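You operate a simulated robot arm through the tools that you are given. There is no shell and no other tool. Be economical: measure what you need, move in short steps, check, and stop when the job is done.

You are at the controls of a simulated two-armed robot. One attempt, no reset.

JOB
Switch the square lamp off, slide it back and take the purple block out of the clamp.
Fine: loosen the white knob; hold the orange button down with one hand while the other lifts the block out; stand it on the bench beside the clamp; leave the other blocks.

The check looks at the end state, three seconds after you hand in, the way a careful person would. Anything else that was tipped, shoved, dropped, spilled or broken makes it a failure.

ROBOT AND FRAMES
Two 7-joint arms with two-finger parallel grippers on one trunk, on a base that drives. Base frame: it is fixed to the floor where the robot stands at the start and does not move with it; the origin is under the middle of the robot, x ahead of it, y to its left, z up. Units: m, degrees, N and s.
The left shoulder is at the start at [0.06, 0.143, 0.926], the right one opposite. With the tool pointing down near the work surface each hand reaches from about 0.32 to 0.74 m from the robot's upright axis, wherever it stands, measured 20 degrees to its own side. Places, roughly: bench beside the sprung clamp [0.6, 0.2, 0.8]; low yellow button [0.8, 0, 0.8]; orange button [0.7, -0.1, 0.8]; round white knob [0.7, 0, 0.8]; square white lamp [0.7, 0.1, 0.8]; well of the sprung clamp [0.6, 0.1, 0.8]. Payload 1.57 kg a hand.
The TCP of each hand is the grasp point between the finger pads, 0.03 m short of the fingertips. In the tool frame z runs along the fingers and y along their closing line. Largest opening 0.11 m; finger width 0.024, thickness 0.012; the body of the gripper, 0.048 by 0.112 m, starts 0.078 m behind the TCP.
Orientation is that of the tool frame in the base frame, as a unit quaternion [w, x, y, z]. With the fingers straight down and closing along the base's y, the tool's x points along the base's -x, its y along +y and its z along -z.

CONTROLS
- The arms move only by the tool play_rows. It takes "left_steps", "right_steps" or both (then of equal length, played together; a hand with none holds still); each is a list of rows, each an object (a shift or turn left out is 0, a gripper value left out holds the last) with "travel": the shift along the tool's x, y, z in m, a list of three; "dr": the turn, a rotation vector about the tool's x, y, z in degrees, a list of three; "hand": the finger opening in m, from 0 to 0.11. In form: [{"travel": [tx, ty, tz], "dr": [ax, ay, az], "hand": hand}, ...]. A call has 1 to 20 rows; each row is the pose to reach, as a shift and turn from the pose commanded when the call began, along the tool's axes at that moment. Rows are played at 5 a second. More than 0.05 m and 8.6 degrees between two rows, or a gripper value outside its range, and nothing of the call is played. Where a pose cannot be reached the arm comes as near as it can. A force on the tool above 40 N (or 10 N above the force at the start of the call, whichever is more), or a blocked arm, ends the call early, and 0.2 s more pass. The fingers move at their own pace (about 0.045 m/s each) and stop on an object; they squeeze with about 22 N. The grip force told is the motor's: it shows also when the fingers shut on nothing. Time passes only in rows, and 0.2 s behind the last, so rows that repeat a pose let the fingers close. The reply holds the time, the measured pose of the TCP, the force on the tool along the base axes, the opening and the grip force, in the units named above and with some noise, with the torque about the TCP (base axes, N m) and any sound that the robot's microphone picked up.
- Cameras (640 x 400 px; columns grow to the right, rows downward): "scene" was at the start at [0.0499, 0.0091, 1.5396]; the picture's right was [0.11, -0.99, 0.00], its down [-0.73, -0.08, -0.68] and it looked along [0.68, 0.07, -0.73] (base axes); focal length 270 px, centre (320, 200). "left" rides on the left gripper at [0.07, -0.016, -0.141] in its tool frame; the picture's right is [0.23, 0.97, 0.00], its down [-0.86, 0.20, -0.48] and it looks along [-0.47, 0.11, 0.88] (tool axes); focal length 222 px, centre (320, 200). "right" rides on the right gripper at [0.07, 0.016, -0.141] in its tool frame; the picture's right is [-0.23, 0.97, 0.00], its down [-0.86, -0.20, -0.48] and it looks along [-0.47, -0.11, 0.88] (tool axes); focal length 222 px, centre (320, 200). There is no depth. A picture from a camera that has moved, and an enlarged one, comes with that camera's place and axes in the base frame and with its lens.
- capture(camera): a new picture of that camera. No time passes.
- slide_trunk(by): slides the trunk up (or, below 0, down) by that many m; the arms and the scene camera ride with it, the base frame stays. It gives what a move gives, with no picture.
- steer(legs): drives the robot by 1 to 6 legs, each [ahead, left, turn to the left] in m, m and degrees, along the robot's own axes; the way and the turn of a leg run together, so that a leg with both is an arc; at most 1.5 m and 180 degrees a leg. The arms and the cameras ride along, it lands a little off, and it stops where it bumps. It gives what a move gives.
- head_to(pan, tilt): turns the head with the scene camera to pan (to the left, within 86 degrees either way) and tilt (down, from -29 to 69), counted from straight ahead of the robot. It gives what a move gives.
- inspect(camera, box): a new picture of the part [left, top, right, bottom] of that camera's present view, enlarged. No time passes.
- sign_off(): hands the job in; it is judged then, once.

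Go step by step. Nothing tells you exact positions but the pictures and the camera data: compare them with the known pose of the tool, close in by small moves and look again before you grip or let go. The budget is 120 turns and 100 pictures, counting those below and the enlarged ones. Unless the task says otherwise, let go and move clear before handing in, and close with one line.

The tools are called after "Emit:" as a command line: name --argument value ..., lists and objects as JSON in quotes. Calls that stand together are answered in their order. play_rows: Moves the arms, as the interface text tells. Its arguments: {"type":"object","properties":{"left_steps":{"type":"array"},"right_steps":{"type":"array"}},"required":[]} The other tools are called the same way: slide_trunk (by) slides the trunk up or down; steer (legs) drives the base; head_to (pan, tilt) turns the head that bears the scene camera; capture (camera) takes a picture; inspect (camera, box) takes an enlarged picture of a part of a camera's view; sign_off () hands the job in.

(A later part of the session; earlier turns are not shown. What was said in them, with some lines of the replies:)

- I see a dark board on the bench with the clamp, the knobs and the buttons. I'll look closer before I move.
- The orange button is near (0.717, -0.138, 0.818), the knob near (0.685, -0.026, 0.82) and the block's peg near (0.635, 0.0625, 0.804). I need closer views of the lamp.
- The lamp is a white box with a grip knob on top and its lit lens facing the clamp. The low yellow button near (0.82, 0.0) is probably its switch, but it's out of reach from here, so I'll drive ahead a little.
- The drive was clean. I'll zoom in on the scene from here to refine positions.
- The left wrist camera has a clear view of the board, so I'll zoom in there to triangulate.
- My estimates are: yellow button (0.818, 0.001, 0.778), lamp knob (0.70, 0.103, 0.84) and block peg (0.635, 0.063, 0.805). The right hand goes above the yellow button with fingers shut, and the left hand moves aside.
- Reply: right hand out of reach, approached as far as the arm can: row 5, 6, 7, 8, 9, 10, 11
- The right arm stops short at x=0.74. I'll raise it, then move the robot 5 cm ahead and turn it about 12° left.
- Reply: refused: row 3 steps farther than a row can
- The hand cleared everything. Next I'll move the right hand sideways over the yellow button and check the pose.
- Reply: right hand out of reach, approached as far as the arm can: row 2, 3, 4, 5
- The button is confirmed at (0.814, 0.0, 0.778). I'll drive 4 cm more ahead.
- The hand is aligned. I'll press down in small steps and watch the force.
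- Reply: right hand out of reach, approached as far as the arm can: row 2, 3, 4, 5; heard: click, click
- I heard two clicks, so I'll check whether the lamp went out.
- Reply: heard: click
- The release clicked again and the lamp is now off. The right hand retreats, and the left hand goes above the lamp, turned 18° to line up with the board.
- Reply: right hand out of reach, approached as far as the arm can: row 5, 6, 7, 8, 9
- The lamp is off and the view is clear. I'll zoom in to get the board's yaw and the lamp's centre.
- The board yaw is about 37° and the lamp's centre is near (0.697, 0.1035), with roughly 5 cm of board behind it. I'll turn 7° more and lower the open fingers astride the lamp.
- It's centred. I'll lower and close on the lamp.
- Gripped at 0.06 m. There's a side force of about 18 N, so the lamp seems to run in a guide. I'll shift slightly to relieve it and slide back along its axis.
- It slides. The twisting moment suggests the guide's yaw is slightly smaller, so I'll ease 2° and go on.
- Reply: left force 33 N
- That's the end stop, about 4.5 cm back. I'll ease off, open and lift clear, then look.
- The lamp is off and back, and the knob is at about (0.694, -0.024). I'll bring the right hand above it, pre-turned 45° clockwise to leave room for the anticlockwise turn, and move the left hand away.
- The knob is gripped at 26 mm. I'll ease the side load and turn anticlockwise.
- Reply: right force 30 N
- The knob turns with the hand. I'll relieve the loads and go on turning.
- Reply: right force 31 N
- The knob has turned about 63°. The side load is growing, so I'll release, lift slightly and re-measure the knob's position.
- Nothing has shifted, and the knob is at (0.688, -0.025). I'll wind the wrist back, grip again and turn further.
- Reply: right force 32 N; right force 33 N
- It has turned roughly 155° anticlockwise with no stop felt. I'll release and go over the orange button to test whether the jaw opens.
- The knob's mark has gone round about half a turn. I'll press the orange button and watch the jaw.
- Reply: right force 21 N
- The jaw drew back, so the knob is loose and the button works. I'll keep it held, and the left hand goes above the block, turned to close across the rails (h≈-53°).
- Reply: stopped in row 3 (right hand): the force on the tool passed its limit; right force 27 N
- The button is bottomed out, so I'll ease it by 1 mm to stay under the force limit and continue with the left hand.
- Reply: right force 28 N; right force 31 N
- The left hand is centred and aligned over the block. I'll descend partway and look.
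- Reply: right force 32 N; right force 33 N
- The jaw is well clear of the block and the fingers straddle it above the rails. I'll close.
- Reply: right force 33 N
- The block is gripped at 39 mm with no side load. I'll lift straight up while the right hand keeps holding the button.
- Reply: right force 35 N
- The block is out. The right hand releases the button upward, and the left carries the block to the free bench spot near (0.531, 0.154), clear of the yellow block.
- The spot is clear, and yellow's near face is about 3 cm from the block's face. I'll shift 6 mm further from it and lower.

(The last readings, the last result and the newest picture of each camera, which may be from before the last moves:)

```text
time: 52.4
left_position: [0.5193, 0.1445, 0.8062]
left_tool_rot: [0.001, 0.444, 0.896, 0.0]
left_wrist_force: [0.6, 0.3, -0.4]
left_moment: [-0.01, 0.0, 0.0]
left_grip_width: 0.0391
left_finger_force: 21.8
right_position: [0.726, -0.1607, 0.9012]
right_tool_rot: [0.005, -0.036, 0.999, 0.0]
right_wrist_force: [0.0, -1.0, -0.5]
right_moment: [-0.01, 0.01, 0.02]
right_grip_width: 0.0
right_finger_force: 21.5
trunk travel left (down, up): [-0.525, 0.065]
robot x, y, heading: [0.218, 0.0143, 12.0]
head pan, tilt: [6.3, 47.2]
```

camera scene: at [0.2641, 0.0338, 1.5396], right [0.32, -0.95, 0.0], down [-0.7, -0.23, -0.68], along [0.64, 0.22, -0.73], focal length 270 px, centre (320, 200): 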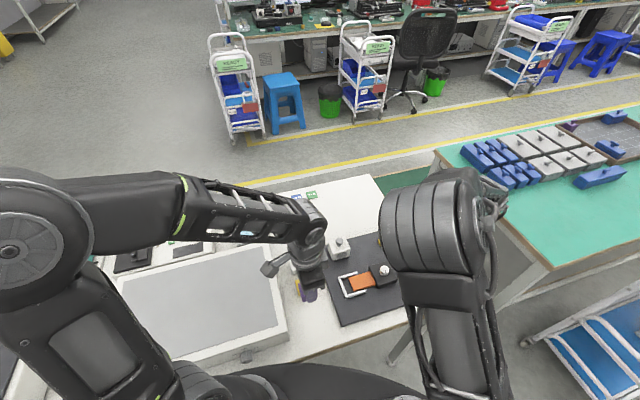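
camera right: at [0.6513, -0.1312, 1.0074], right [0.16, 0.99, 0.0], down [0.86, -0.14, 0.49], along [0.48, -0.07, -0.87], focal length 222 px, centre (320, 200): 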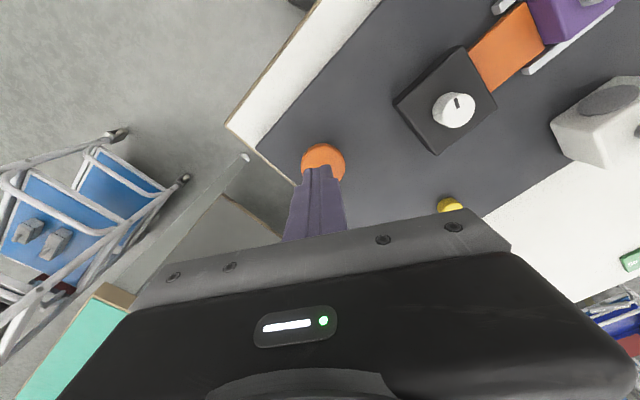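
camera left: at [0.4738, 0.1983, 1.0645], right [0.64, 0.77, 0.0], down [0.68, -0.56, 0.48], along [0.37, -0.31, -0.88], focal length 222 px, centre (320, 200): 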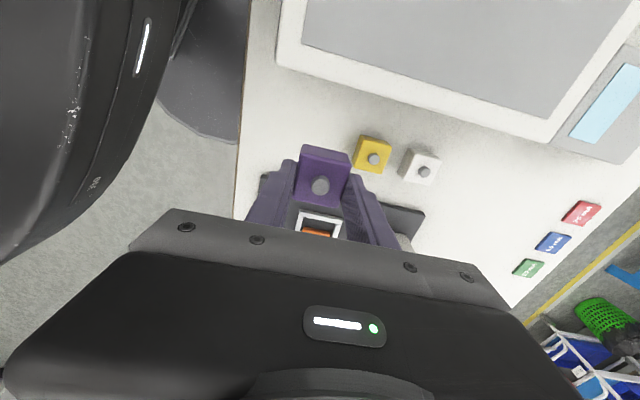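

Emit:
play_rows --left_steps '[{"travel": [0, 0, 0.002]}, {"travel": [0, 0, 0.004]}, {"travel": [0, 0, 0.005]}]'

Emit:
inspect --camera "left" --box '[200, 80, 480, 260]'

```text
time: 53.2
left_position: [0.5177, 0.1442, 0.8001]
left_tool_rot: [0.002, 0.443, 0.896, -0.001]
left_wrist_force: [-0.9, 1.5, 18.4]
left_moment: [-0.02, 0.03, 0.0]
left_grip_width: 0.0392
left_finger_force: 22.0
right_position: [0.7254, -0.1622, 0.9022]
right_tool_rot: [0.006, -0.036, 0.999, 0.0]
right_wrist_force: [-0.6, -0.4, -0.4]
right_moment: [-0.01, 0.0, -0.03]
right_grip_width: 0.0
right_finger_force: 21.2
trunk travel left (down, up): [-0.525, 0.065]
robot x, y, heading: [0.2149, 0.0153, 12.2]
head pan, tilt: [6.3, 47.2]
```

```text
2.22 times, centred on (340, 170) of left
camera zoom: at [0.4626, 0.1897, 0.9414], right [0.64, 0.77, 0.0], down [0.68, -0.56, 0.48], along [0.37, -0.31, -0.88], focal length 494 px, centre (276, 267)
```

zoom: 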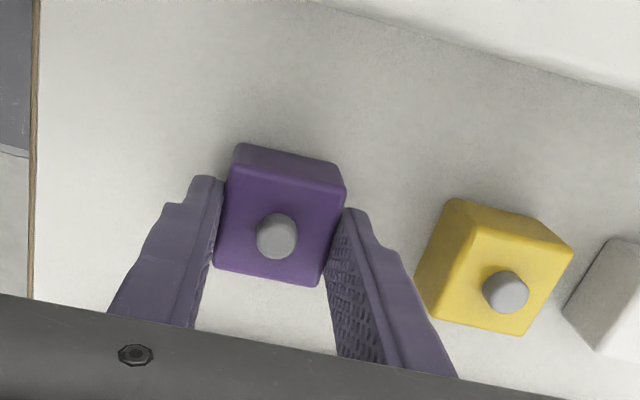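

The block is on the bench, with an 18 N upward reaction. I'll ease up 1 mm, open modestly and lift straight up, then move both hands clear.

Emit:
play_rows --left_steps '[{"travel": [0, 0, -0.002]}, {"travel": [0, 0, -0.002], "hand": 0.06}, {"travel": [0, 0, -0.002], "hand": 0.06}, {"travel": [0, 0, -0.002], "hand": 0.06}, {"travel": [0, 0, -0.02]}, {"travel": [0, 0, -0.05]}, {"travel": [0, 0, -0.09]}, {"travel": [0, 0, -0.13]}, {"travel": [0, 0, -0.17]}, {"travel": [0.02, -0.02, -0.2]}, {"travel": [0.06, -0.02, -0.2]}, {"travel": [0.1, -0.02, -0.2]}]' --right_steps '[{"travel": [0, 0, -0.02]}, {"travel": [0, -0.02, -0.05]}, {"travel": [0.03, -0.04, -0.05]}, {"travel": [0.06, -0.06, -0.05]}, {"travel": [0.09, -0.08, -0.05]}, {"travel": [0.12, -0.1, -0.05]}, {"travel": [0.15, -0.12, -0.05]}, {"travel": [0.15, -0.12, -0.05]}, {"travel": [0.15, -0.12, -0.05]}, {"travel": [0.15, -0.12, -0.05]}, {"travel": [0.15, -0.12, -0.05]}, {"travel": [0.15, -0.12, -0.05]}]'

Emit:
capture --camera "scene"

Emit:
inspect --camera "scene" --box '[270, 210, 450, 340]'

```text
time: 55.8
left_position: [0.439, 0.2114, 0.9982]
left_tool_rot: [0.001, 0.443, 0.896, 0.0]
left_wrist_force: [-0.5, 1.1, -0.1]
left_moment: [-0.02, -0.02, 0.04]
left_grip_width: 0.0599
left_finger_force: 0.0
right_position: [0.5822, -0.29, 0.9499]
right_tool_rot: [0.005, -0.037, 0.999, 0.0]
right_wrist_force: [-0.1, -1.2, 0.0]
right_moment: [0.02, 0.0, 0.02]
right_grip_width: 0.0
right_finger_force: 21.7
trunk travel left (down, up): [-0.525, 0.065]
robot x, y, heading: [0.2152, 0.015, 12.0]
head pan, tilt: [6.3, 47.2]
```

```text
31 pictures are left
camera scene: at [0.2624, 0.0339, 1.5397], right [0.32, -0.95, 0.0], down [-0.7, -0.23, -0.68], along [0.64, 0.21, -0.73], focal length 270 px, centre (320, 200)
```

scene: 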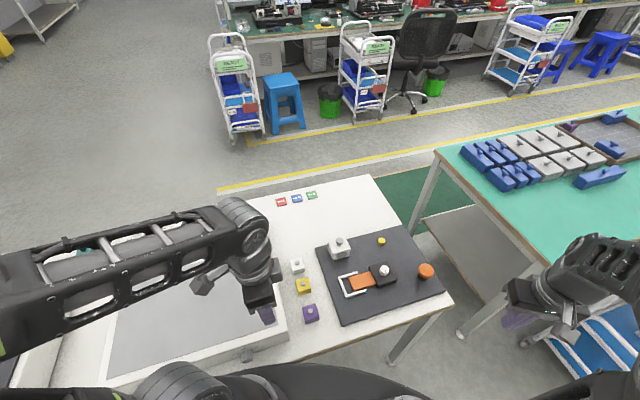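

```text
3.08 times, centred on (360, 275) of scene
camera zoom: at [0.2624, 0.0339, 1.5397], right [0.32, -0.95, 0.0], down [-0.7, -0.23, -0.68], along [0.64, 0.21, -0.73], focal length 832 px, centre (197, -31)
```

zoom: 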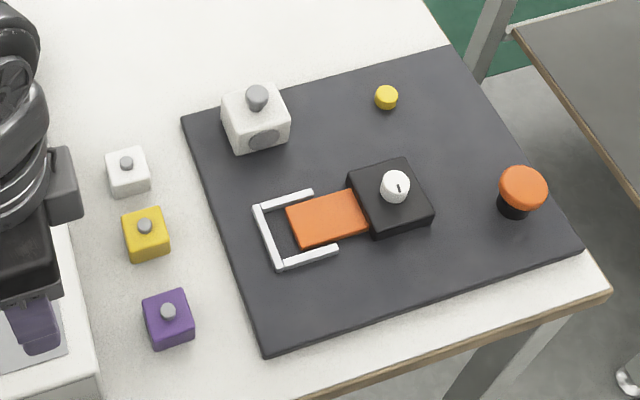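

The lamp is off and slid back, the clamp is empty, the purple block stands on the bench beside it, and the other blocks haven't moved. Both hands are clear, so I'm handing in.

Emit:
sign_off

```text
The job is handed in.
```

The lamp is off and slid back to its stop, the knob is loosened, and the purple block is out of the clamp and standing upright on the bench beside it, with nothing else disturbed.
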